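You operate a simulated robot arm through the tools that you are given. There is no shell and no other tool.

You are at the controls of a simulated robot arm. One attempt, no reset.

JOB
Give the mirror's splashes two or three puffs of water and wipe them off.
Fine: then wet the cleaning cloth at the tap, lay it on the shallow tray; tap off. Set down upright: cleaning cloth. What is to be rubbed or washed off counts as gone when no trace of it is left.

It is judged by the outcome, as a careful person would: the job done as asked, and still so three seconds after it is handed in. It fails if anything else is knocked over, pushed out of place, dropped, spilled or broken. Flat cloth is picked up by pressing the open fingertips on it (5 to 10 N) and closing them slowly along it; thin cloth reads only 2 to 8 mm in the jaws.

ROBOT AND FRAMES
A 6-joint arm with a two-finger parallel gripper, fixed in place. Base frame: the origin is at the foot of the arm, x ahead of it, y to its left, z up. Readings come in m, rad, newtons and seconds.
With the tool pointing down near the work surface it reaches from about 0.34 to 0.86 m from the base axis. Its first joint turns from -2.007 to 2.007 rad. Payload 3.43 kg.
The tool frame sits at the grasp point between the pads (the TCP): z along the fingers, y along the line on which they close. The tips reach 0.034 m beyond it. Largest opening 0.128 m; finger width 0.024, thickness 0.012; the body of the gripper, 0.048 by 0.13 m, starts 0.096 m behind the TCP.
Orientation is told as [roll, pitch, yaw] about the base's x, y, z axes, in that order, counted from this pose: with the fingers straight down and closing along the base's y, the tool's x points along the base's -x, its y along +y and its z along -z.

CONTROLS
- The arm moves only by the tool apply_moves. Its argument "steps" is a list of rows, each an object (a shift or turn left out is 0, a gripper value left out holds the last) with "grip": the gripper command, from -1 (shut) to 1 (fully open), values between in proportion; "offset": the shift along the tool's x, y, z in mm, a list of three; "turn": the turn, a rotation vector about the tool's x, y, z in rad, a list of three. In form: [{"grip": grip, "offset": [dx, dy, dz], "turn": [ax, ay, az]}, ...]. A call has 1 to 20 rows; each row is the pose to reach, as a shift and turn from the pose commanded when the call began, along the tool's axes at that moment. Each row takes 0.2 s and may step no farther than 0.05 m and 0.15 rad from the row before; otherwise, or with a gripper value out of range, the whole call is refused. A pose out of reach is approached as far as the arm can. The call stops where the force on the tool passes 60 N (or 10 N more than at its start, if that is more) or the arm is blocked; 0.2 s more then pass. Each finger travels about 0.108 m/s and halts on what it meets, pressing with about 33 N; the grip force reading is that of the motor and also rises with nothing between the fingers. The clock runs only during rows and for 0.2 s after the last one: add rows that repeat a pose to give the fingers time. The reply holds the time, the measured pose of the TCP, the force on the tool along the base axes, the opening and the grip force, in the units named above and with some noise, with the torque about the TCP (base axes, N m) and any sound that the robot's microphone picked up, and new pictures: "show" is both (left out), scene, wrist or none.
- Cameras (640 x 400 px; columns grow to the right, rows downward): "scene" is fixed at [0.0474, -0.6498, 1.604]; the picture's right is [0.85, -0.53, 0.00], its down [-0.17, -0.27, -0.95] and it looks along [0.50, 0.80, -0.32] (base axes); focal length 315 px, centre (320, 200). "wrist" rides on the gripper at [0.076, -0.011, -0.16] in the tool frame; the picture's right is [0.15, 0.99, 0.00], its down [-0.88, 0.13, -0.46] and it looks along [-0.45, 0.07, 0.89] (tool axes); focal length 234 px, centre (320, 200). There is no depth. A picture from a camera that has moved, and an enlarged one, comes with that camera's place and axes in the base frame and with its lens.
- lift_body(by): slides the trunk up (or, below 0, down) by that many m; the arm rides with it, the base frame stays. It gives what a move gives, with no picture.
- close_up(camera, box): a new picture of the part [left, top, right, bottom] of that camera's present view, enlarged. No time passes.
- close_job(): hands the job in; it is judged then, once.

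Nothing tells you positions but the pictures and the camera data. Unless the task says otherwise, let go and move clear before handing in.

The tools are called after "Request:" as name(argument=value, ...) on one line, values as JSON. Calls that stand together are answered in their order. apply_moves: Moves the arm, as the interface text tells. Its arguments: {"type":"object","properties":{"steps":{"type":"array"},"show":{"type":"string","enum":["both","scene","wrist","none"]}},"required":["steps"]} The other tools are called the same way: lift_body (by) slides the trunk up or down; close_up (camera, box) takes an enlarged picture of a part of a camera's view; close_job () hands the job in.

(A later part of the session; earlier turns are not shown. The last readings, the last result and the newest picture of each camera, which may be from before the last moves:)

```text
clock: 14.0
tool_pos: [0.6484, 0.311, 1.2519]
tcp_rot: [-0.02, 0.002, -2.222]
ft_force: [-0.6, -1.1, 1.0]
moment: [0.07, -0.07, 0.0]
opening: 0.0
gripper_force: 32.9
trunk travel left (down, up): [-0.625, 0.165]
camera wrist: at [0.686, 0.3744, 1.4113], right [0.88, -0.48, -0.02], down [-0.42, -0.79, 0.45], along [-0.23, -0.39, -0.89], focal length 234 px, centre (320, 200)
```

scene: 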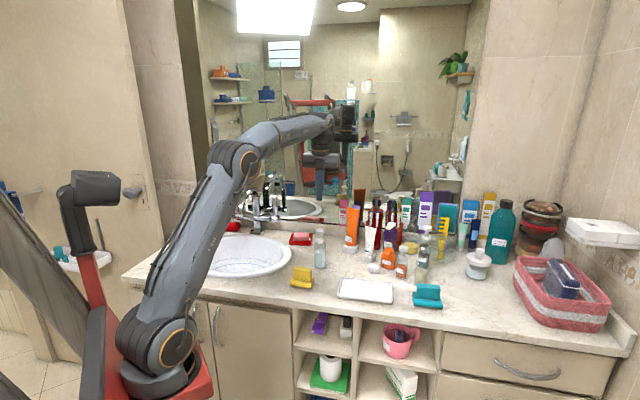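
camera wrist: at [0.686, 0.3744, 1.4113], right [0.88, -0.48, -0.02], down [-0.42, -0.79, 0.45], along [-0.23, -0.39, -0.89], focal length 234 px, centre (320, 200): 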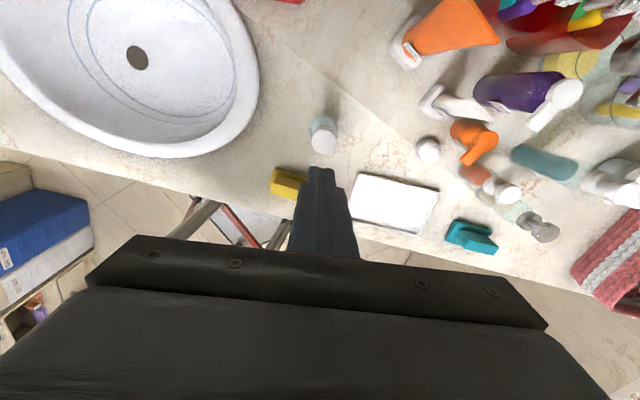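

Request:
close_up(camera="wrist", box=[280, 100, 380, 180])

Request:
close_up(camera="scene", box=[300, 90, 380, 150])

Request:
close_up(camera="scene", box=[300, 160, 364, 200])

```text
5.00 times, centred on (330, 140) of wrist
camera zoom: at [0.686, 0.3744, 1.4113], right [0.88, -0.48, -0.02], down [-0.42, -0.79, 0.45], along [-0.23, -0.39, -0.89], focal length 1171 px, centre (270, 500)
```

zoom: 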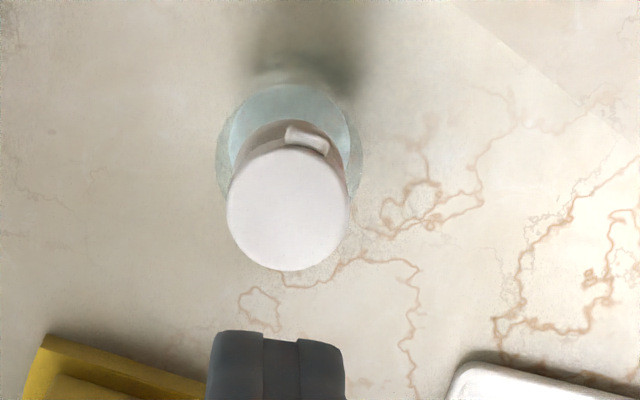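

```text
6.67 times, centred on (340, 120) of scene
camera zoom: at [0.0474, -0.6498, 1.604], right [0.85, -0.53, 0.0], down [-0.17, -0.27, -0.95], along [0.5, 0.8, -0.32], focal length 2100 px, centre (187, 733)
```

zoom: 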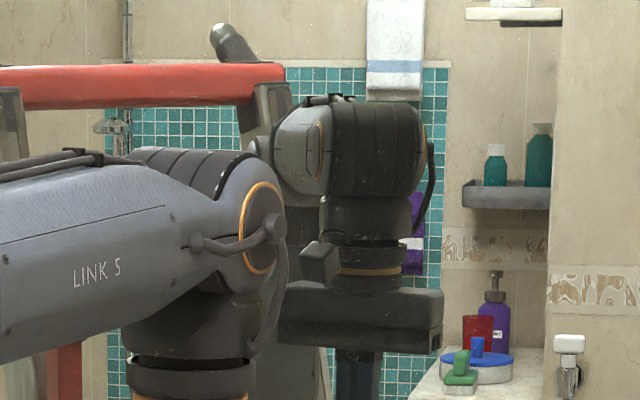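

```text
10.00 times, centred on (332, 180) of scene
camera zoom: at [0.0474, -0.6498, 1.604], right [0.85, -0.53, 0.0], down [-0.17, -0.27, -0.95], along [0.5, 0.8, -0.32], focal length 3150 px, centre (200, 400)
```

zoom: 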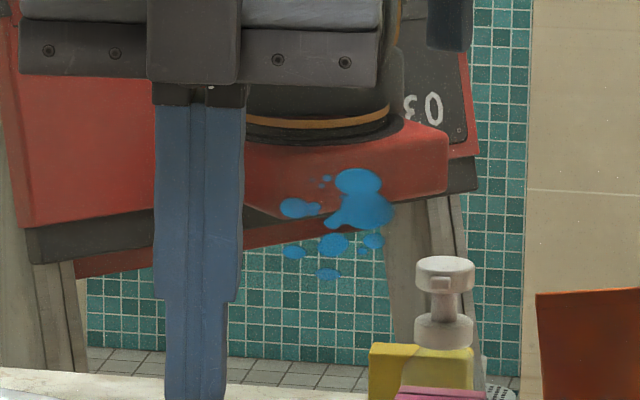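

The cap's nozzle points directly at the splash and the closed fingertips are centred on the cap. I'll descend to just above the cap.

Request:
apply_moves(steps=[{"grip": -1, "offset": [0, 0, 40]}, {"grip": -1, "offset": [0, 0, 80]}, {"grip": -1, "offset": [0, 0, 105]}], show="both")

Request:
close_up(camera="scene", box=[296, 200, 344, 240])

Request:
close_up(camera="wrist", box=[280, 120, 380, 200])

```text
clock: 14.8
tool_pos: [0.645, 0.3115, 1.1437]
tcp_rot: [-0.02, 0.003, -2.221]
ft_force: [0.5, 0.7, 0.6]
moment: [-0.02, 0.0, -0.03]
opening: 0.0003
gripper_force: 32.7
trunk travel left (down, up): [-0.625, 0.165]
camera wrist: at [0.6841, 0.3761, 1.3047], right [0.88, -0.48, -0.02], down [-0.42, -0.79, 0.45], along [-0.23, -0.39, -0.89], focal length 234 px, centre (320, 200)
```

scene: 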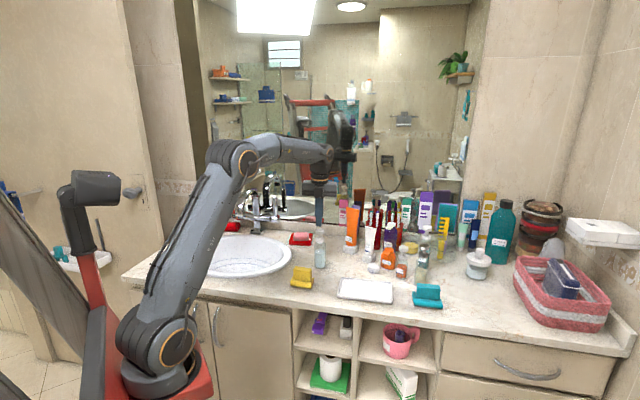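
wrist: 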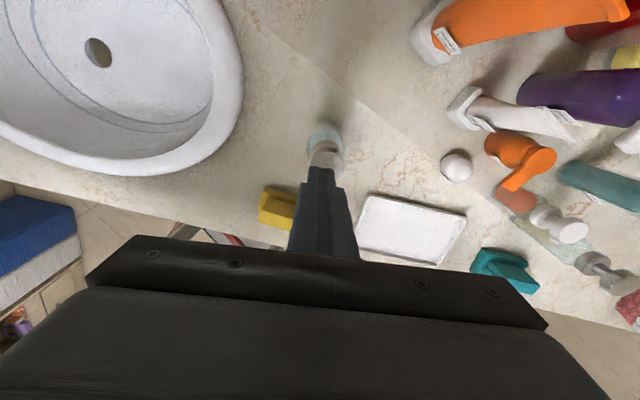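

```text
10.00 times, centred on (320, 220) of scene
camera zoom: at [0.0474, -0.6498, 1.604], right [0.85, -0.53, 0.0], down [-0.17, -0.27, -0.95], along [0.5, 0.8, -0.32], focal length 3150 px, centre (320, 0)
```

zoom: 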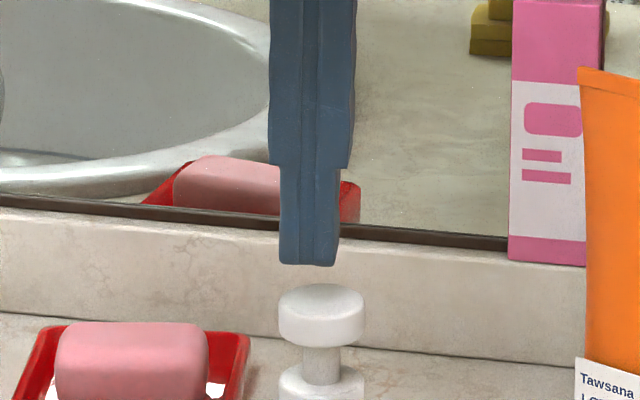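

```text
5.00 times, centred on (330, 160) of wrist
camera zoom: at [0.6841, 0.3761, 1.3047], right [0.88, -0.48, -0.02], down [-0.42, -0.79, 0.45], along [-0.23, -0.39, -0.89], focal length 1171 px, centre (270, 400)
```

zoom: 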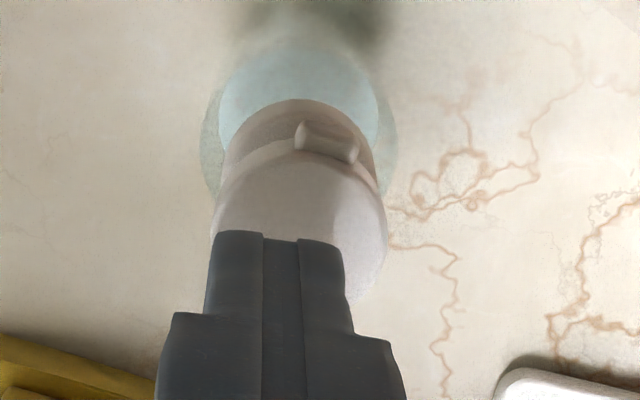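

The tips are about 5 mm left of the cap's centre; I'll correct that and make first contact in small steps.

Request:
apply_moves(steps=[{"grip": -1, "offset": [0, 5, 0]}, {"grip": -1, "offset": [0, 5, 6]}, {"grip": -1, "offset": [0, 5, 10]}, {"grip": -1, "offset": [0, 5, 13]}], show="wrist")

Request:
close_up(camera="scene", box=[296, 205, 344, 245])

Request:
close_up(camera="wrist", box=[280, 120, 380, 200])

```text
clock: 15.8
tool_pos: [0.6508, 0.3077, 1.1308]
tcp_rot: [-0.019, 0.001, -2.219]
ft_force: [0.2, -0.1, 0.0]
moment: [0.04, 0.02, 0.02]
opening: 0.0
gripper_force: 33.0
trunk travel left (down, up): [-0.625, 0.165]
camera wrist: at [0.6889, 0.3723, 1.2908], right [0.88, -0.48, -0.02], down [-0.42, -0.79, 0.45], along [-0.23, -0.39, -0.89], focal length 234 px, centre (320, 200)
```

wrist: 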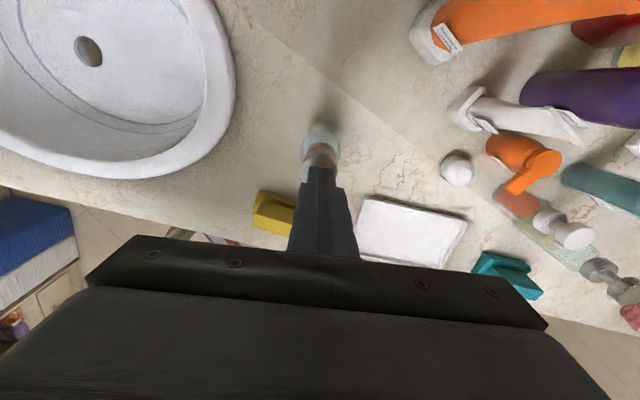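

```text
10.00 times, centred on (320, 225) of scene
camera zoom: at [0.0474, -0.6498, 1.604], right [0.85, -0.53, 0.0], down [-0.17, -0.27, -0.95], along [0.5, 0.8, -0.32], focal length 3150 px, centre (320, -50)
```

zoom: 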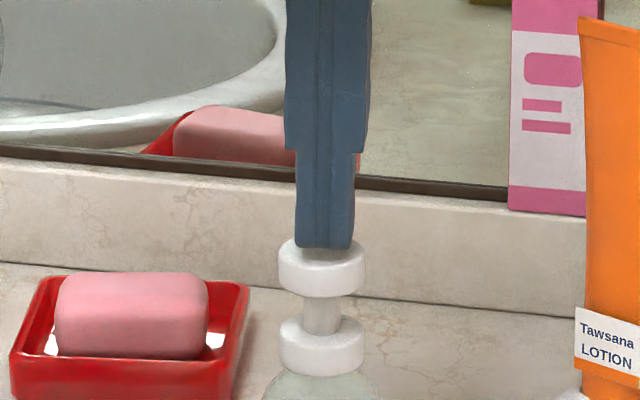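

```text
5.00 times, centred on (330, 160) of wrist
camera zoom: at [0.6889, 0.3723, 1.2908], right [0.88, -0.48, -0.02], down [-0.42, -0.79, 0.45], along [-0.23, -0.39, -0.89], focal length 1171 px, centre (270, 400)
```

zoom: 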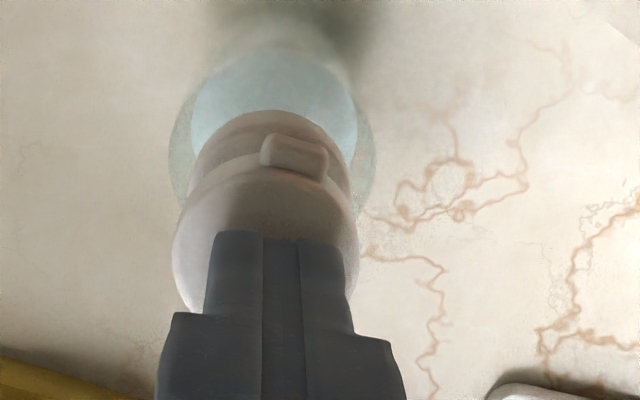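

Fingertips are centred right over the cap. Now a careful press in small steps.

Request:
apply_moves(steps=[{"grip": -1, "offset": [0, -1, 2]}, {"grip": -1, "offset": [0, -1, 4]}, {"grip": -1, "offset": [0, -1, 6]}], show="none")

Request:
close_up(camera="scene", box=[296, 205, 344, 245])

Request:
close_up(camera="scene", box=[290, 140, 380, 210])

```text
clock: 16.6
tool_pos: [0.6489, 0.3086, 1.1251]
tcp_rot: [-0.022, 0.001, -2.22]
ft_force: [0.9, -0.4, 1.0]
moment: [0.03, -0.04, 0.0]
opening: 0.0002
gripper_force: 32.5
trunk travel left (down, up): [-0.625, 0.165]
```

```text
10.00 times, centred on (320, 225) of scene
camera zoom: at [0.0474, -0.6498, 1.604], right [0.85, -0.53, 0.0], down [-0.17, -0.27, -0.95], along [0.5, 0.8, -0.32], focal length 3150 px, centre (320, -50)
```

zoom: 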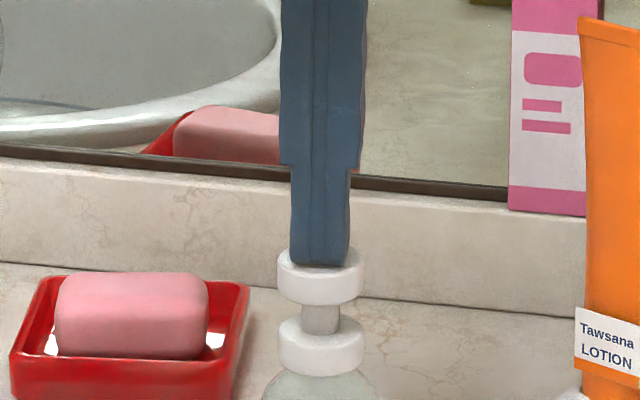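

```text
5.71 times, centred on (335, 175) of scene
camera zoom: at [0.0474, -0.6498, 1.604], right [0.85, -0.53, 0.0], down [-0.17, -0.27, -0.95], along [0.5, 0.8, -0.32], focal length 1800 px, centre (234, 343)
```

zoom: 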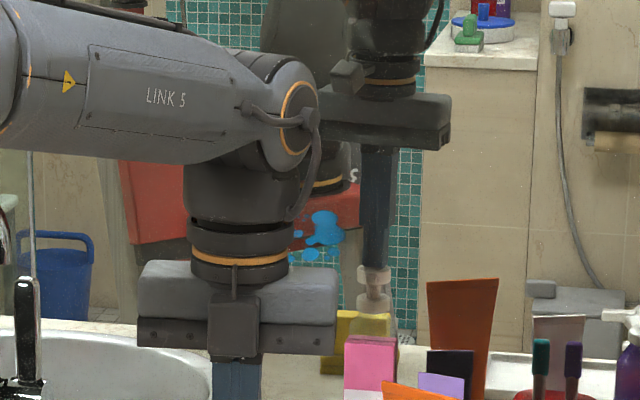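

The cap is sliding down, so this pump head really works. Continuing the press a few more millimetres.

Request:
apply_moves(steps=[{"grip": -1, "offset": [0, 0, 2]}, {"grip": -1, "offset": [0, 0, 4]}], show="none")

Request:
close_up(camera="scene", box=[296, 205, 344, 245])

Request:
close_up(camera="scene", box=[300, 160, 364, 200])

```text
clock: 17.2
tool_pos: [0.6481, 0.3089, 1.1215]
tcp_rot: [-0.019, 0.003, -2.221]
ft_force: [-0.4, -0.1, 1.1]
moment: [-0.02, 0.04, 0.01]
opening: 0.0
gripper_force: 33.1
trunk travel left (down, up): [-0.625, 0.165]
```

```text
10.00 times, centred on (320, 225) of scene
camera zoom: at [0.0474, -0.6498, 1.604], right [0.85, -0.53, 0.0], down [-0.17, -0.27, -0.95], along [0.5, 0.8, -0.32], focal length 3150 px, centre (320, -50)
```

zoom: 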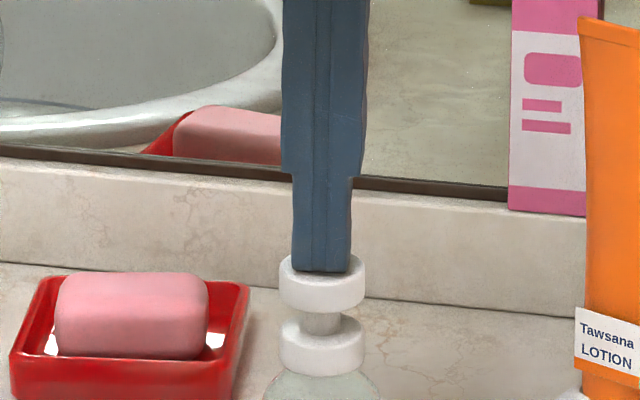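

```text
10.00 times, centred on (332, 180) of scene
camera zoom: at [0.0474, -0.6498, 1.604], right [0.85, -0.53, 0.0], down [-0.17, -0.27, -0.95], along [0.5, 0.8, -0.32], focal length 3150 px, centre (200, 400)
```

zoom: 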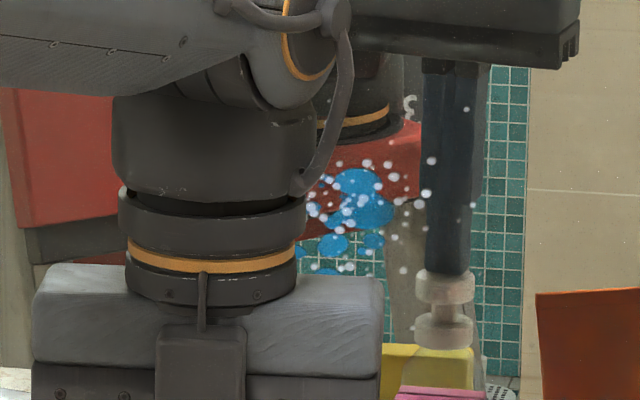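

Water droplets appeared right on the splash — the bottle is a proper water mister aimed at it. That's puff one; now I let the head rise.

Request:
apply_moves(steps=[{"grip": -1, "offset": [0, 0, -5]}, {"grip": -1, "offset": [0, 0, -12]}, {"grip": -1, "offset": [0, 0, -12]}], show="none")

Request:
close_up(camera="scene", box=[296, 205, 344, 245])

Request:
close_up(camera="scene", box=[300, 160, 364, 200])

```text
clock: 18.0
tool_pos: [0.6492, 0.3073, 1.1334]
tcp_rot: [-0.021, 0.002, -2.22]
ft_force: [0.5, 0.3, -0.3]
moment: [0.0, -0.02, 0.02]
opening: 0.0002
gripper_force: 32.9
trunk travel left (down, up): [-0.625, 0.165]
```

```text
10.00 times, centred on (320, 225) of scene
camera zoom: at [0.0474, -0.6498, 1.604], right [0.85, -0.53, 0.0], down [-0.17, -0.27, -0.95], along [0.5, 0.8, -0.32], focal length 3150 px, centre (320, -50)
```

zoom: 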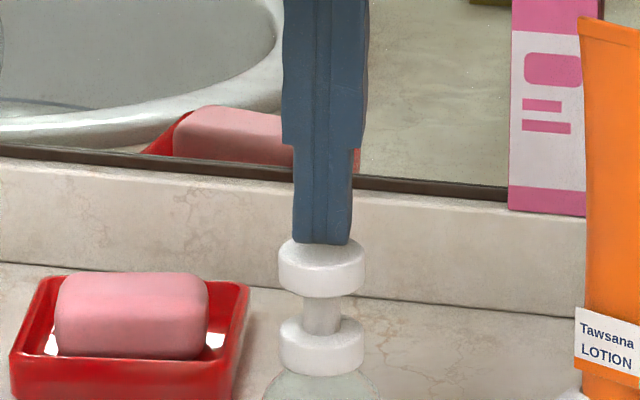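

```text
10.00 times, centred on (332, 180) of scene
camera zoom: at [0.0474, -0.6498, 1.604], right [0.85, -0.53, 0.0], down [-0.17, -0.27, -0.95], along [0.5, 0.8, -0.32], focal length 3150 px, centre (200, 400)
```

zoom: 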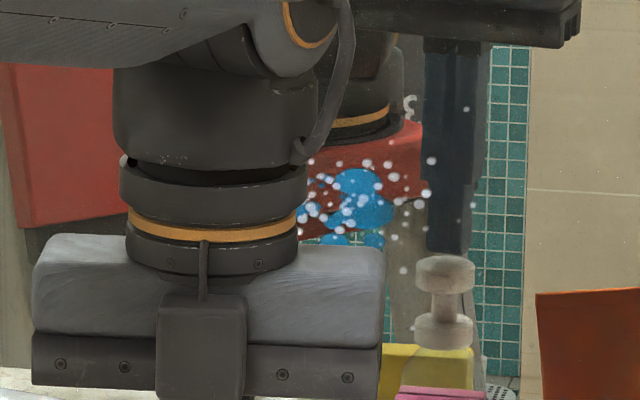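

The head is back up. Second press, same depth.

Request:
apply_moves(steps=[{"grip": -1, "offset": [0, 0, 5]}, {"grip": -1, "offset": [0, 0, 9]}, {"grip": -1, "offset": [0, 0, 13]}], show="none")

Request:
close_up(camera="scene", box=[300, 160, 364, 200])

Request:
close_up(camera="scene", box=[296, 205, 344, 245])

```text
clock: 18.8
tool_pos: [0.648, 0.3081, 1.1203]
tcp_rot: [-0.019, 0.002, -2.222]
ft_force: [-0.3, -0.7, 0.4]
moment: [-0.07, 0.0, 0.02]
opening: 0.0
gripper_force: 33.0
trunk travel left (down, up): [-0.625, 0.165]
```

```text
10.00 times, centred on (332, 180) of scene
camera zoom: at [0.0474, -0.6498, 1.604], right [0.85, -0.53, 0.0], down [-0.17, -0.27, -0.95], along [0.5, 0.8, -0.32], focal length 3150 px, centre (200, 400)
```

zoom: 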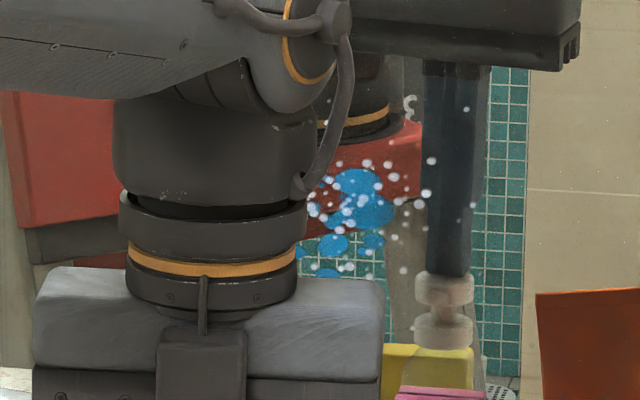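

```text
10.00 times, centred on (320, 225) of scene
camera zoom: at [0.0474, -0.6498, 1.604], right [0.85, -0.53, 0.0], down [-0.17, -0.27, -0.95], along [0.5, 0.8, -0.32], focal length 3150 px, centre (320, -50)
```

zoom: 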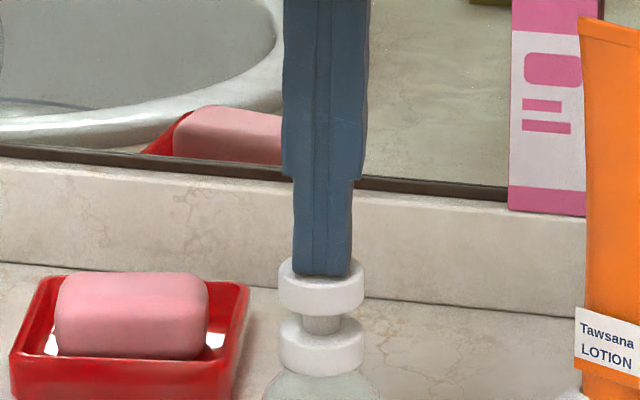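

The droplet pattern looks the same, so I'll release fully once more and give a third, slightly deeper press (three presses at most).

Request:
apply_moves(steps=[{"grip": -1, "offset": [0, 0, -6]}, {"grip": -1, "offset": [0, 0, -15]}, {"grip": -1, "offset": [0, 0, -15]}, {"grip": -1, "offset": [0, 0, -15]}], show="none")

Request:
close_up(camera="scene", box=[316, 168, 356, 198])

```text
clock: 19.8
tool_pos: [0.6496, 0.3073, 1.1348]
tcp_rot: [-0.019, 0.002, -2.22]
ft_force: [-0.6, 0.2, -0.3]
moment: [0.03, -0.02, 0.01]
opening: 0.0001
gripper_force: 33.0
trunk travel left (down, up): [-0.625, 0.165]
```

```text
13.33 times, centred on (336, 183) of scene
camera zoom: at [0.0474, -0.6498, 1.604], right [0.85, -0.53, 0.0], down [-0.17, -0.27, -0.95], along [0.5, 0.8, -0.32], focal length 4201 px, centre (107, 427)
```

zoom: 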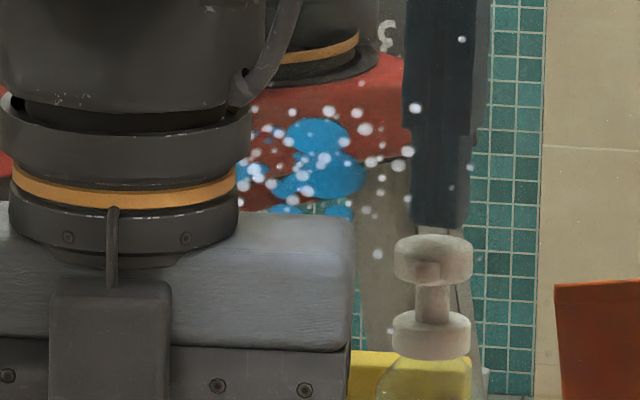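

Request:
apply_moves(steps=[{"grip": -1, "offset": [0, 0, 6]}, {"grip": -1, "offset": [0, 0, 11]}, {"grip": -1, "offset": [0, 0, 15]}, {"grip": -1, "offset": [0, 0, 16]}], show="none")

Request:
close_up(camera="scene", box=[316, 168, 356, 198])

Request:
close_up(camera="scene", box=[296, 205, 344, 245])

```text
clock: 20.8
tool_pos: [0.6499, 0.3072, 1.1205]
tcp_rot: [-0.02, 0.002, -2.22]
ft_force: [-0.6, -0.9, 3.6]
moment: [-0.05, 0.03, -0.02]
opening: 0.0001
gripper_force: 33.1
trunk travel left (down, up): [-0.625, 0.165]
```

```text
13.33 times, centred on (336, 183) of scene
camera zoom: at [0.0474, -0.6498, 1.604], right [0.85, -0.53, 0.0], down [-0.17, -0.27, -0.95], along [0.5, 0.8, -0.32], focal length 4201 px, centre (107, 427)
```

zoom: 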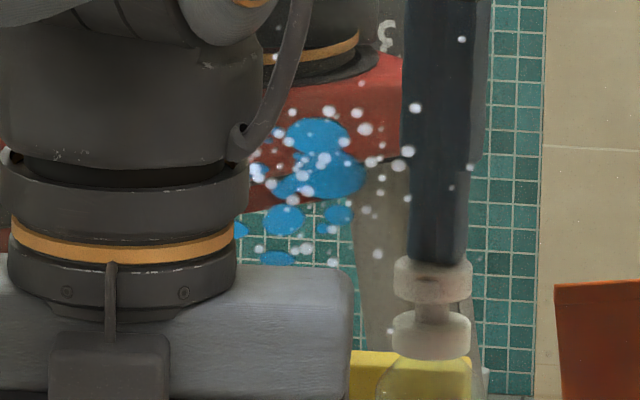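

```text
10.00 times, centred on (320, 225) of scene
camera zoom: at [0.0474, -0.6498, 1.604], right [0.85, -0.53, 0.0], down [-0.17, -0.27, -0.95], along [0.5, 0.8, -0.32], focal length 3150 px, centre (320, -50)
```

zoom: 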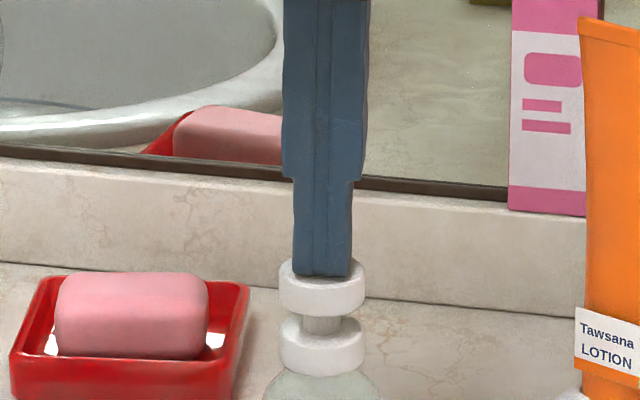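

The pump bottomed out on this third press, so the splash has been puffed. Now I lift clear and go above the yellow cloth, turning so the fingers close across its upright block.

Request:
apply_moves(steps=[{"grip": -1, "offset": [0, 0, -35]}, {"grip": -1, "offset": [0, 0, -75]}, {"grip": -1, "offset": [0, 0, -115]}, {"grip": -1, "offset": [0, 0, -130]}, {"grip": 0.2, "offset": [-13, -6, -130], "turn": [0, 0, -0.14]}, {"grip": 0.2, "offset": [-25, -11, -130], "turn": [0, 0, -0.28]}, {"grip": 0.2, "offset": [-38, -17, -130], "turn": [0, 0, -0.42]}, {"grip": 0.2, "offset": [-51, -23, -130], "turn": [0, 0, -0.56]}, {"grip": 0.2, "offset": [-63, -28, -130], "turn": [0, 0, -0.7]}, {"grip": 0.2, "offset": [-76, -34, -130], "turn": [0, 0, -0.84]}, {"grip": 0.2, "offset": [-89, -40, -130], "turn": [0, 0, -0.98]}, {"grip": 0.2, "offset": [-102, -45, -130], "turn": [0, 0, -1.12]}, {"grip": 0.2, "offset": [-114, -51, -130], "turn": [0, 0, -1.26]}, {"grip": 0.2, "offset": [-127, -57, -130], "turn": [0, 0, -1.4]}], show="both")

Request:
close_up(camera="scene", box=[300, 160, 364, 200])

Request:
close_up(camera="wrist", box=[260, 100, 380, 180])

```text
clock: 23.8
tool_pos: [0.5289, 0.2385, 1.2495]
tcp_rot: [-0.002, 0.019, -0.82]
ft_force: [0.2, 0.6, -0.8]
moment: [0.01, 0.05, -0.01]
opening: 0.0769
gripper_force: 0.0
trunk travel left (down, up): [-0.625, 0.165]
camera wrist: at [0.4704, 0.2846, 1.4108], right [0.62, 0.78, 0.0], down [0.7, -0.56, 0.44], along [0.34, -0.27, -0.9], focal length 234 px, centre (320, 200)
```

scene: 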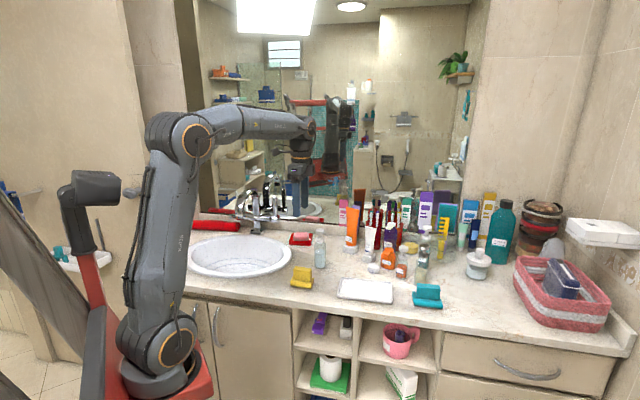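
wrist: 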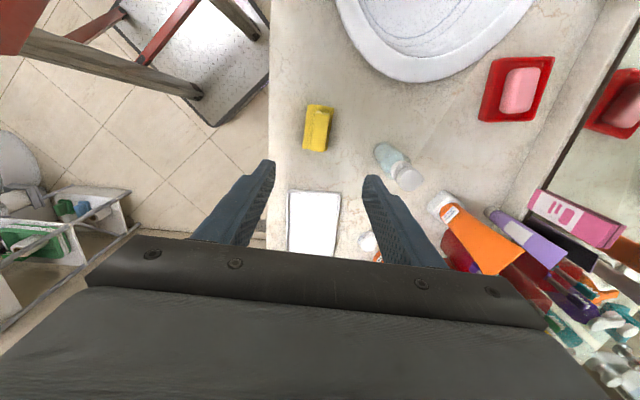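

```text
10.00 times, centred on (332, 180) of scene
camera zoom: at [0.0474, -0.6498, 1.604], right [0.85, -0.53, 0.0], down [-0.17, -0.27, -0.95], along [0.5, 0.8, -0.32], focal length 3150 px, centre (200, 400)
```

zoom: 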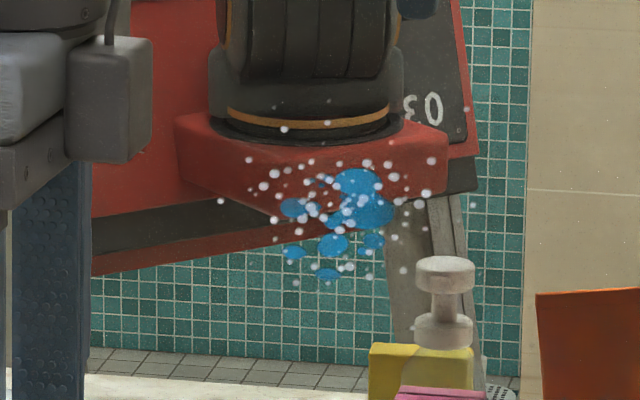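

```text
5.00 times, centred on (320, 140) of wrist
camera zoom: at [0.4704, 0.2846, 1.4108], right [0.62, 0.78, 0.0], down [0.7, -0.56, 0.44], along [0.34, -0.27, -0.9], focal length 1171 px, centre (320, 500)
```

zoom: 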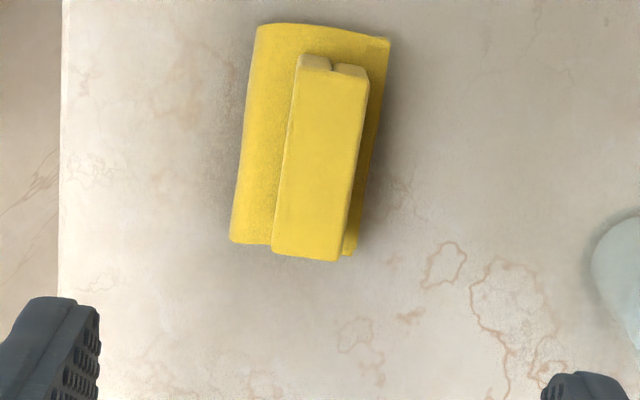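

The spray landed squarely on the splash. Now descending over the yellow cloth's block, first to just above it.

Request:
apply_moves(steps=[{"grip": 0.2, "offset": [1, 1, 40], "turn": [-0.014, -0.013, 0.016]}, {"grip": 0.2, "offset": [1, 1, 80], "turn": [-0.014, -0.013, 0.016]}, {"grip": 0.2, "offset": [1, 2, 120], "turn": [-0.014, -0.013, 0.016]}, {"grip": 0.2, "offset": [1, 2, 160], "turn": [-0.014, -0.013, 0.016]}, {"grip": 0.2, "offset": [1, 2, 190], "turn": [-0.014, -0.013, 0.016]}], show="wrist")

Request:
close_up(camera="wrist", box=[230, 80, 410, 200])

Request:
close_up(camera="scene", box=[270, 230, 350, 290])

```text
clock: 25.0
tool_pos: [0.5271, 0.2437, 1.0595]
tcp_rot: [0.012, 0.007, -0.837]
ft_force: [-0.6, 0.0, 0.7]
moment: [0.0, 0.01, 0.01]
opening: 0.077
gripper_force: 0.0
trunk travel left (down, up): [-0.625, 0.165]
camera wrist: at [0.4658, 0.29, 1.2201], right [0.64, 0.77, 0.01], down [0.68, -0.57, 0.45], along [0.36, -0.28, -0.89], focal length 234 px, centre (320, 200)
```

wrist: 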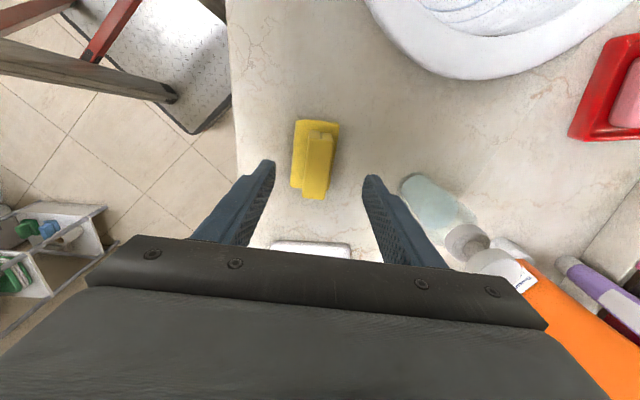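

```text
3.33 times, centred on (320, 140) of wrist
camera zoom: at [0.4658, 0.29, 1.2201], right [0.64, 0.77, 0.01], down [0.68, -0.57, 0.45], along [0.36, -0.28, -0.89], focal length 781 px, centre (320, 400)
```

zoom: 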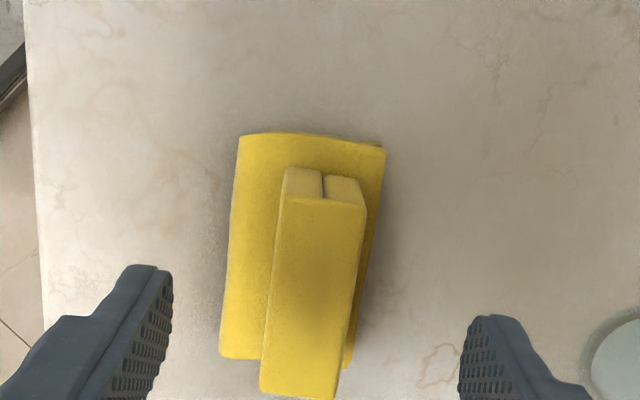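

```text
6.67 times, centred on (310, 260) of scene
camera zoom: at [0.0474, -0.6498, 1.604], right [0.85, -0.53, 0.0], down [-0.17, -0.27, -0.95], along [0.5, 0.8, -0.32], focal length 2100 px, centre (387, -200)
```

zoom: 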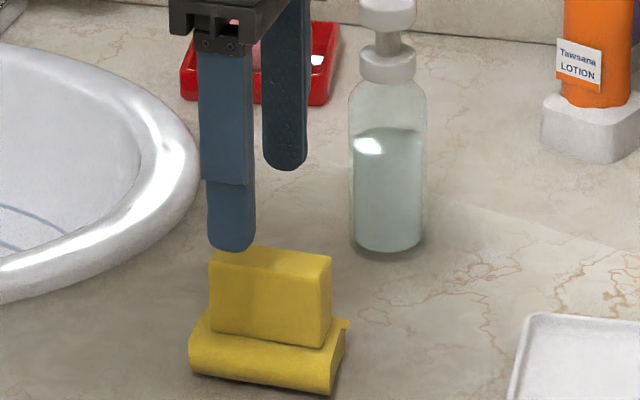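

I need about 6 mm toward the right-hand side to centre on the block. I'll correct while descending so the fingertips straddle it just above its base.

Request:
apply_moves(steps=[{"grip": 0.2, "offset": [-6, -2, 0]}, {"grip": 0.2, "offset": [-6, -2, 25]}, {"grip": 0.2, "offset": [-6, -2, 50]}, {"grip": 0.2, "offset": [-6, -2, 66]}], show="wrist")

Request:
close_up(camera="scene", box=[270, 235, 350, 295])

Request:
close_up(camera="wrist", box=[230, 100, 410, 220])

```text
clock: 26.0
tool_pos: [0.5299, 0.2392, 0.9932]
tcp_rot: [0.009, 0.008, -0.835]
ft_force: [0.0, 0.2, 0.7]
moment: [0.0, -0.05, -0.01]
opening: 0.077
gripper_force: 0.0
trunk travel left (down, up): [-0.625, 0.165]
camera wrist: at [0.4692, 0.2861, 1.1531], right [0.64, 0.77, 0.01], down [0.69, -0.57, 0.45], along [0.35, -0.28, -0.89], focal length 234 px, centre (320, 200)
```

wrist: 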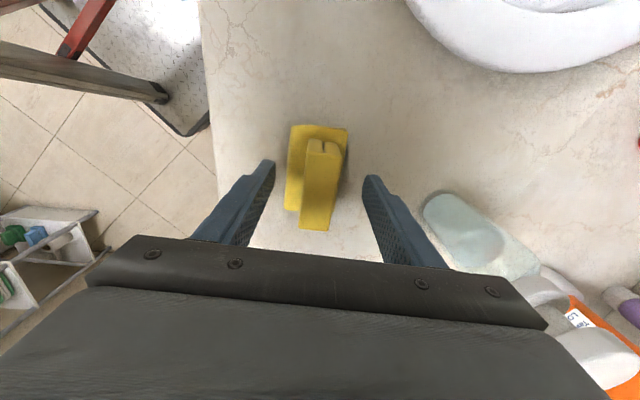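

```text
6.67 times, centred on (310, 265) of scene
camera zoom: at [0.0474, -0.6498, 1.604], right [0.85, -0.53, 0.0], down [-0.17, -0.27, -0.95], along [0.5, 0.8, -0.32], focal length 2100 px, centre (387, -233)
```

zoom: 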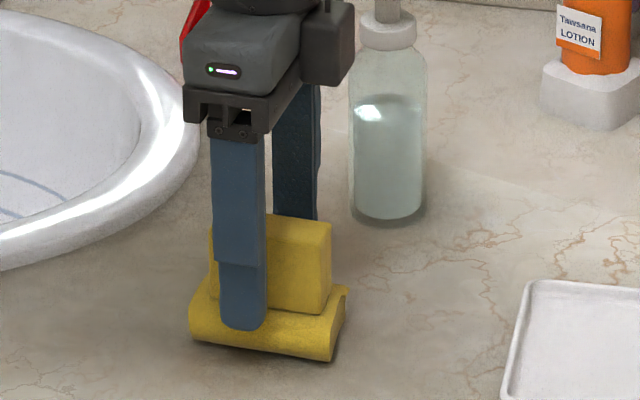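

```text
3.33 times, centred on (320, 160) of wrist
camera zoom: at [0.4692, 0.2861, 1.1531], right [0.64, 0.77, 0.01], down [0.69, -0.57, 0.45], along [0.35, -0.28, -0.89], focal length 781 px, centre (320, 333)
```

zoom: 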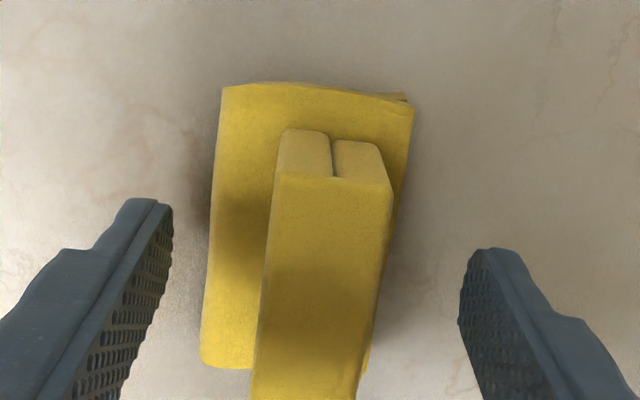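

The fingers straddle the block well. Closing slowly.

Request:
apply_moves(steps=[{"grip": 0.0}, {"grip": -0.25}, {"grip": -0.5}, {"grip": -0.75}, {"grip": -1}, {"grip": -1}, {"grip": -1}], show="wrist")

Request:
close_up(camera="scene", box=[270, 235, 350, 295])

```text
clock: 27.6
tool_pos: [0.5301, 0.2393, 0.9929]
tcp_rot: [0.013, 0.006, -0.836]
ft_force: [-0.1, -1.2, 4.1]
moment: [-0.15, 0.17, 0.01]
opening: 0.025
gripper_force: 33.3
trunk travel left (down, up): [-0.625, 0.165]
camera wrist: at [0.4693, 0.286, 1.1536], right [0.64, 0.77, 0.01], down [0.68, -0.57, 0.45], along [0.36, -0.28, -0.89], focal length 234 px, centre (320, 200)
```

wrist: 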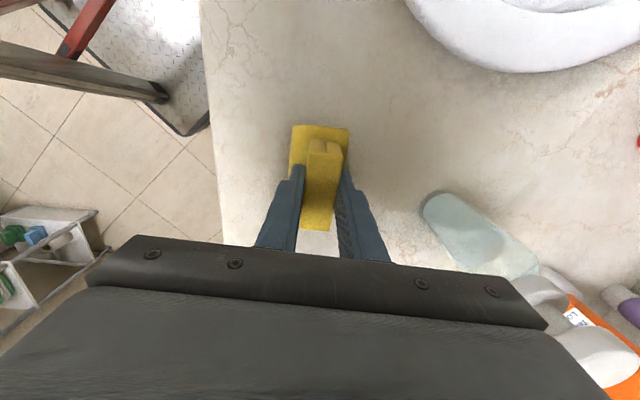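

```text
6.67 times, centred on (310, 265) of scene
camera zoom: at [0.0474, -0.6498, 1.604], right [0.85, -0.53, 0.0], down [-0.17, -0.27, -0.95], along [0.5, 0.8, -0.32], focal length 2100 px, centre (387, -233)
```

zoom: 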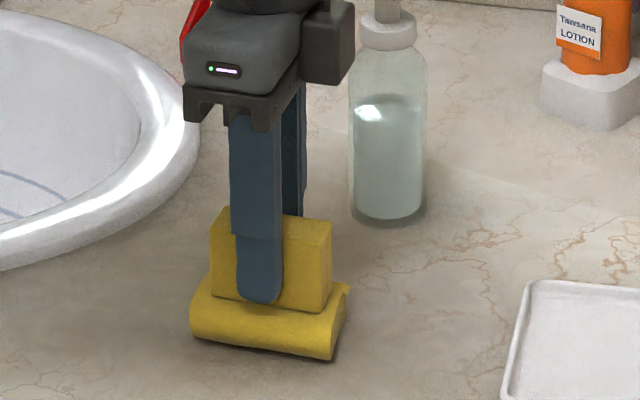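

The cloth is gripped (25 mm). Lifting it straight up to clear the bottle's height.

Request:
apply_moves(steps=[{"grip": -1, "offset": [0, 0, -20]}, {"grip": -1, "offset": [0, 0, -60]}, {"grip": -1, "offset": [0, 0, -105]}, {"grip": -1, "offset": [0, 0, -150]}, {"grip": -1, "offset": [0, 0, -200]}, {"grip": -1, "offset": [0, 0, -250]}, {"grip": -1, "offset": [0, 0, -280]}], show="scene")

Request:
close_up(camera="scene", box=[270, 150, 350, 240])

```text
clock: 29.2
tool_pos: [0.5287, 0.2355, 1.2758]
tcp_rot: [0.01, 0.007, -0.835]
ft_force: [0.2, -0.4, -0.2]
moment: [0.01, 0.02, -0.01]
opening: 0.0
gripper_force: 32.5
trunk travel left (down, up): [-0.625, 0.165]
```

scene: 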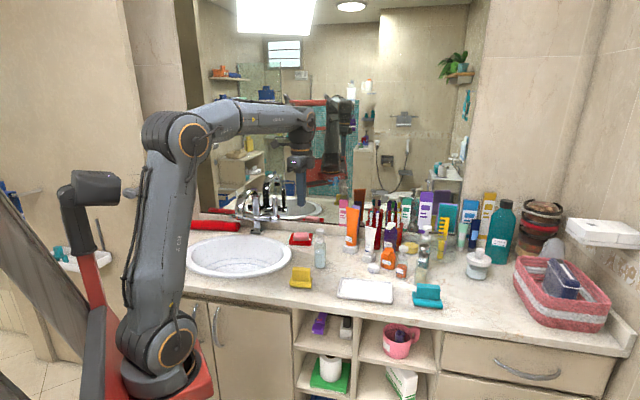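

```text
4.44 times, centred on (310, 195) of scene
camera zoom: at [0.0474, -0.6498, 1.604], right [0.85, -0.53, 0.0], down [-0.17, -0.27, -0.95], along [0.5, 0.8, -0.32], focal length 1400 px, centre (364, 222)
```

zoom: 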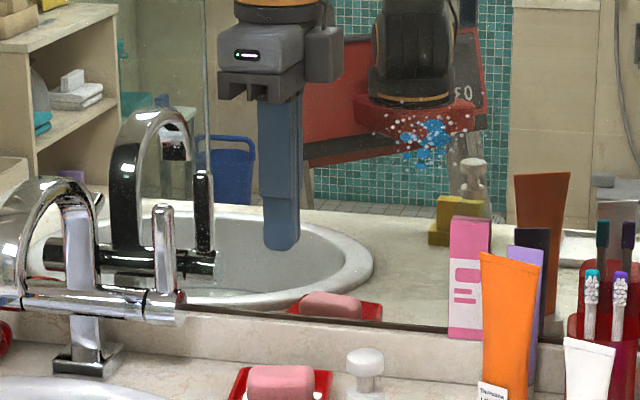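

The cloth slipped out of the tips and stayed on the counter (opening reads 0). I'll check how it lies and then retry with the fingertips pressed down on its base as the instructions say.

Request:
close_up(camera="scene", box=[280, 255, 328, 295])

Request:
apply_moves(steps=[{"grip": 0.1}, {"grip": 0.1}, {"grip": 0.1}, {"grip": 0.1}], show="wrist")

Request:
close_up(camera="wrist", box=[260, 100, 380, 180])

```text
10.00 times, centred on (304, 275) of scene
camera zoom: at [0.0474, -0.6498, 1.604], right [0.85, -0.53, 0.0], down [-0.17, -0.27, -0.95], along [0.5, 0.8, -0.32], focal length 3150 px, centre (480, -550)
```

zoom: 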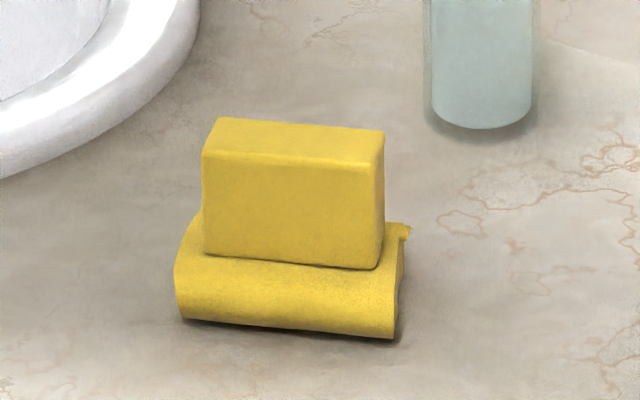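

```text
clock: 30.2
tool_pos: [0.5279, 0.2353, 1.2754]
tcp_rot: [0.013, 0.005, -0.837]
ft_force: [-0.4, 0.1, -0.4]
moment: [0.02, 0.02, 0.03]
opening: 0.0702
gripper_force: 0.0
trunk travel left (down, up): [-0.625, 0.165]
camera wrist: at [0.4681, 0.281, 1.4352], right [0.64, 0.77, 0.01], down [0.69, -0.57, 0.45], along [0.35, -0.28, -0.89], focal length 234 px, centre (320, 200)
```

wrist: 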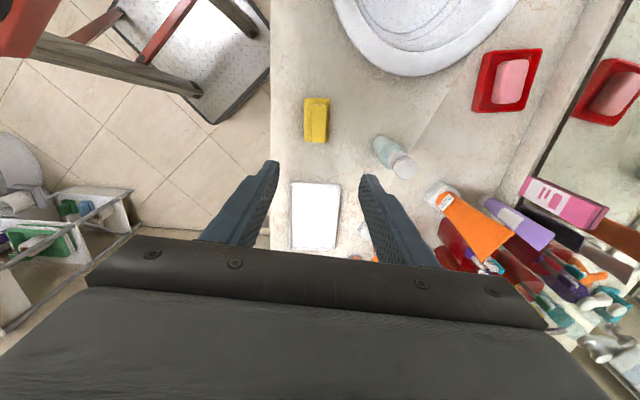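

```text
5.00 times, centred on (320, 140) of wrist
camera zoom: at [0.4681, 0.281, 1.4352], right [0.64, 0.77, 0.01], down [0.69, -0.57, 0.45], along [0.35, -0.28, -0.89], focal length 1171 px, centre (320, 500)
```

zoom: 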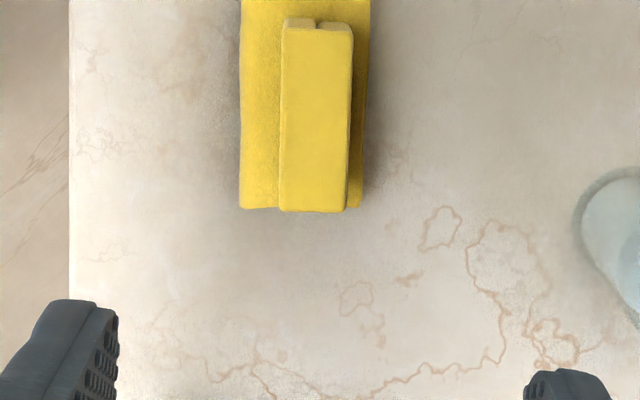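

The cloth is still upright but shifted about 7 mm and turned a few degrees. I'll realign over it and look again from just above.

Request:
apply_moves(steps=[{"grip": 0.1, "offset": [6, -3, 45], "turn": [0.005, -0.013, -0.128]}, {"grip": 0.1, "offset": [6, -3, 90], "turn": [0.005, -0.013, -0.128]}, {"grip": 0.1, "offset": [6, -3, 135], "turn": [0.005, -0.013, -0.128]}, {"grip": 0.1, "offset": [6, -3, 175], "turn": [0.005, -0.013, -0.128]}, {"grip": 0.1, "offset": [6, -3, 205], "turn": [0.005, -0.013, -0.128]}], show="wrist")

Request:
close_up(camera="wrist", box=[230, 80, 410, 200])

Request:
close_up(camera="scene", box=[270, 230, 350, 290])

```text
clock: 31.4
tool_pos: [0.5226, 0.2404, 1.0711]
tcp_rot: [0.007, -0.008, -0.708]
ft_force: [-0.4, -0.4, 0.1]
moment: [0.01, -0.03, -0.01]
opening: 0.0706
gripper_force: 0.1
trunk travel left (down, up): [-0.625, 0.165]
camera wrist: at [0.4552, 0.2796, 1.2289], right [0.53, 0.85, 0.01], down [0.75, -0.47, 0.46], along [0.39, -0.24, -0.89], focal length 234 px, centre (320, 200)
```

wrist: 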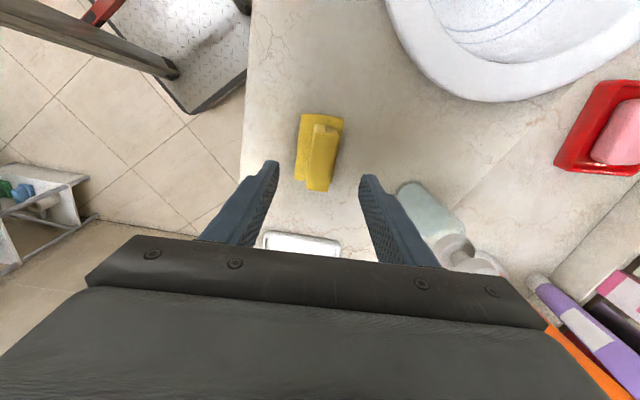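

```text
3.33 times, centred on (320, 140) of wrist
camera zoom: at [0.4552, 0.2796, 1.2289], right [0.53, 0.85, 0.01], down [0.75, -0.47, 0.46], along [0.39, -0.24, -0.89], focal length 781 px, centre (320, 400)
```

zoom: 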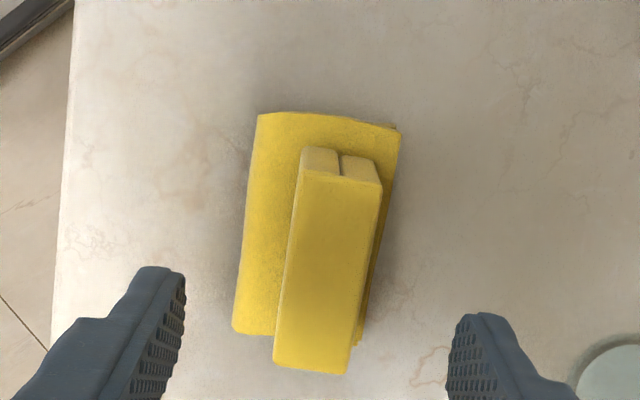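

```text
6.67 times, centred on (310, 260) of scene
camera zoom: at [0.0474, -0.6498, 1.604], right [0.85, -0.53, 0.0], down [-0.17, -0.27, -0.95], along [0.5, 0.8, -0.32], focal length 2100 px, centre (387, -200)
```

zoom: 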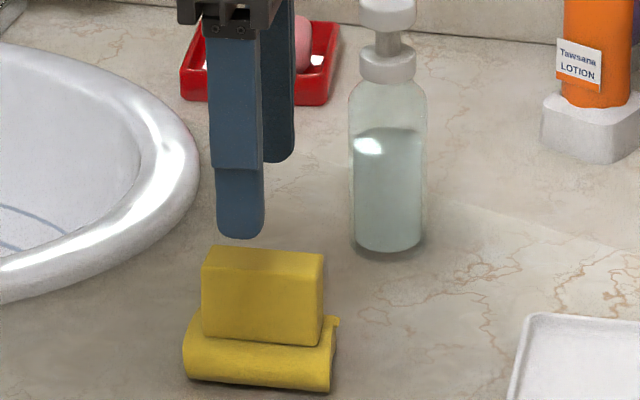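

Well aligned now. I'll narrow the opening a little so the fingertips will press onto the cloth's base beside the block, and descend.

Request:
apply_moves(steps=[{"grip": -0.25, "offset": [-1, 2, 0]}, {"grip": -0.25, "offset": [-1, 2, 0]}, {"grip": -0.25, "offset": [-1, 2, 30]}, {"grip": -0.25, "offset": [-1, 2, 60]}, {"grip": -0.25, "offset": [-1, 2, 76]}], show="wrist")

Request:
close_up(camera="scene", box=[280, 250, 336, 292])

Request:
close_up(camera="wrist", box=[250, 110, 390, 220])

```text
clock: 32.6
tool_pos: [0.525, 0.2422, 0.9919]
tcp_rot: [0.006, -0.007, -0.708]
ft_force: [-0.8, 0.3, 0.4]
moment: [0.02, -0.03, -0.02]
opening: 0.0483
gripper_force: 0.1
trunk travel left (down, up): [-0.625, 0.165]
camera wrist: at [0.4587, 0.2815, 1.1511], right [0.53, 0.85, 0.01], down [0.75, -0.47, 0.46], along [0.39, -0.24, -0.89], focal length 234 px, centre (320, 200)
```

wrist: 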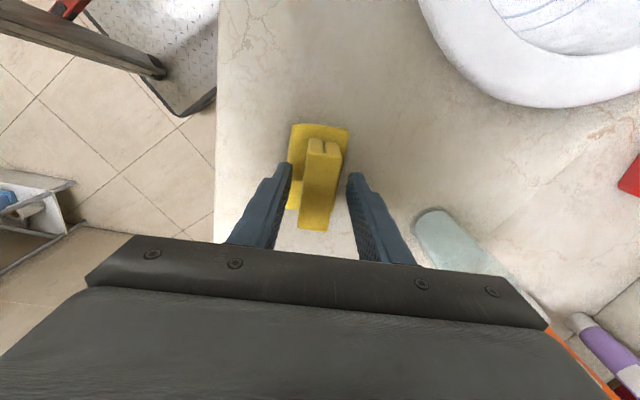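

```text
9.52 times, centred on (308, 271) of scene
camera zoom: at [0.0474, -0.6498, 1.604], right [0.85, -0.53, 0.0], down [-0.17, -0.27, -0.95], along [0.5, 0.8, -0.32], focal length 3000 px, centre (434, -476)
```

zoom: 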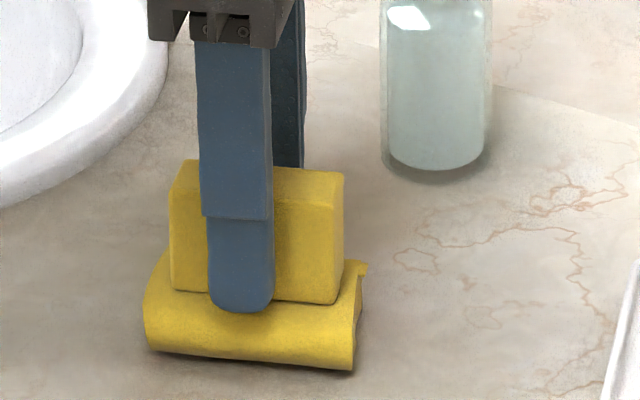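

```text
3.64 times, centred on (320, 165) of wrist
camera zoom: at [0.4587, 0.2815, 1.1511], right [0.53, 0.85, 0.01], down [0.75, -0.47, 0.46], along [0.39, -0.24, -0.89], focal length 852 px, centre (320, 327)
```

zoom: 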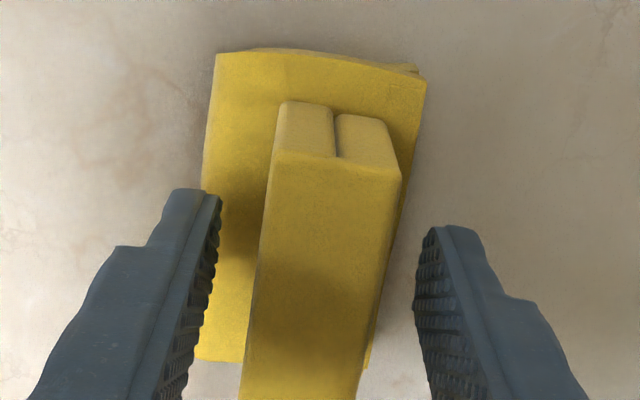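

Request:
apply_moves(steps=[{"grip": -0.25, "offset": [0, 0, 2]}, {"grip": -0.25, "offset": [0, 0, 4]}, {"grip": -0.25, "offset": [0, 0, 5]}], show="none")

```text
clock: 33.4
tool_pos: [0.5258, 0.241, 0.9895]
tcp_rot: [0.007, -0.009, -0.706]
ft_force: [-0.2, 0.0, 0.1]
moment: [-0.03, 0.01, -0.02]
opening: 0.0481
gripper_force: 0.1
trunk travel left (down, up): [-0.625, 0.165]
```

Request:
apply_moves(steps=[{"grip": -0.25, "offset": [0, 0, 1]}, {"grip": -0.25, "offset": [0, 0, 2]}, {"grip": -0.25, "offset": [0, 0, 3]}], show="none")

Request:
close_up(camera="scene", box=[280, 250, 336, 292])

```text
clock: 34.2
tool_pos: [0.5262, 0.2432, 0.9869]
tcp_rot: [0.006, -0.009, -0.709]
ft_force: [-1.5, 0.9, 7.0]
moment: [-0.11, 0.2, 0.02]
opening: 0.0481
gripper_force: 0.5
trunk travel left (down, up): [-0.625, 0.165]
```

```text
9.52 times, centred on (308, 271) of scene
camera zoom: at [0.0474, -0.6498, 1.604], right [0.85, -0.53, 0.0], down [-0.17, -0.27, -0.95], along [0.5, 0.8, -0.32], focal length 3000 px, centre (434, -476)
```

zoom: 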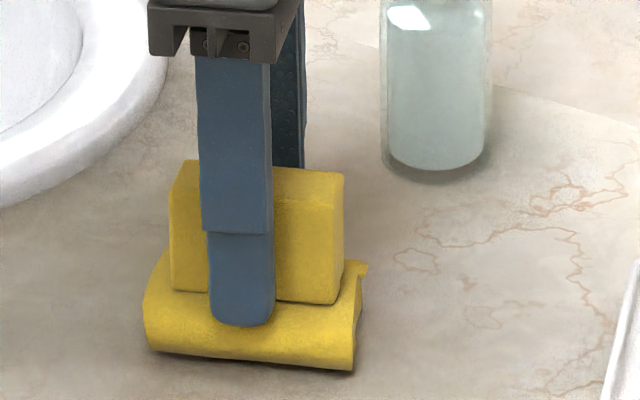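

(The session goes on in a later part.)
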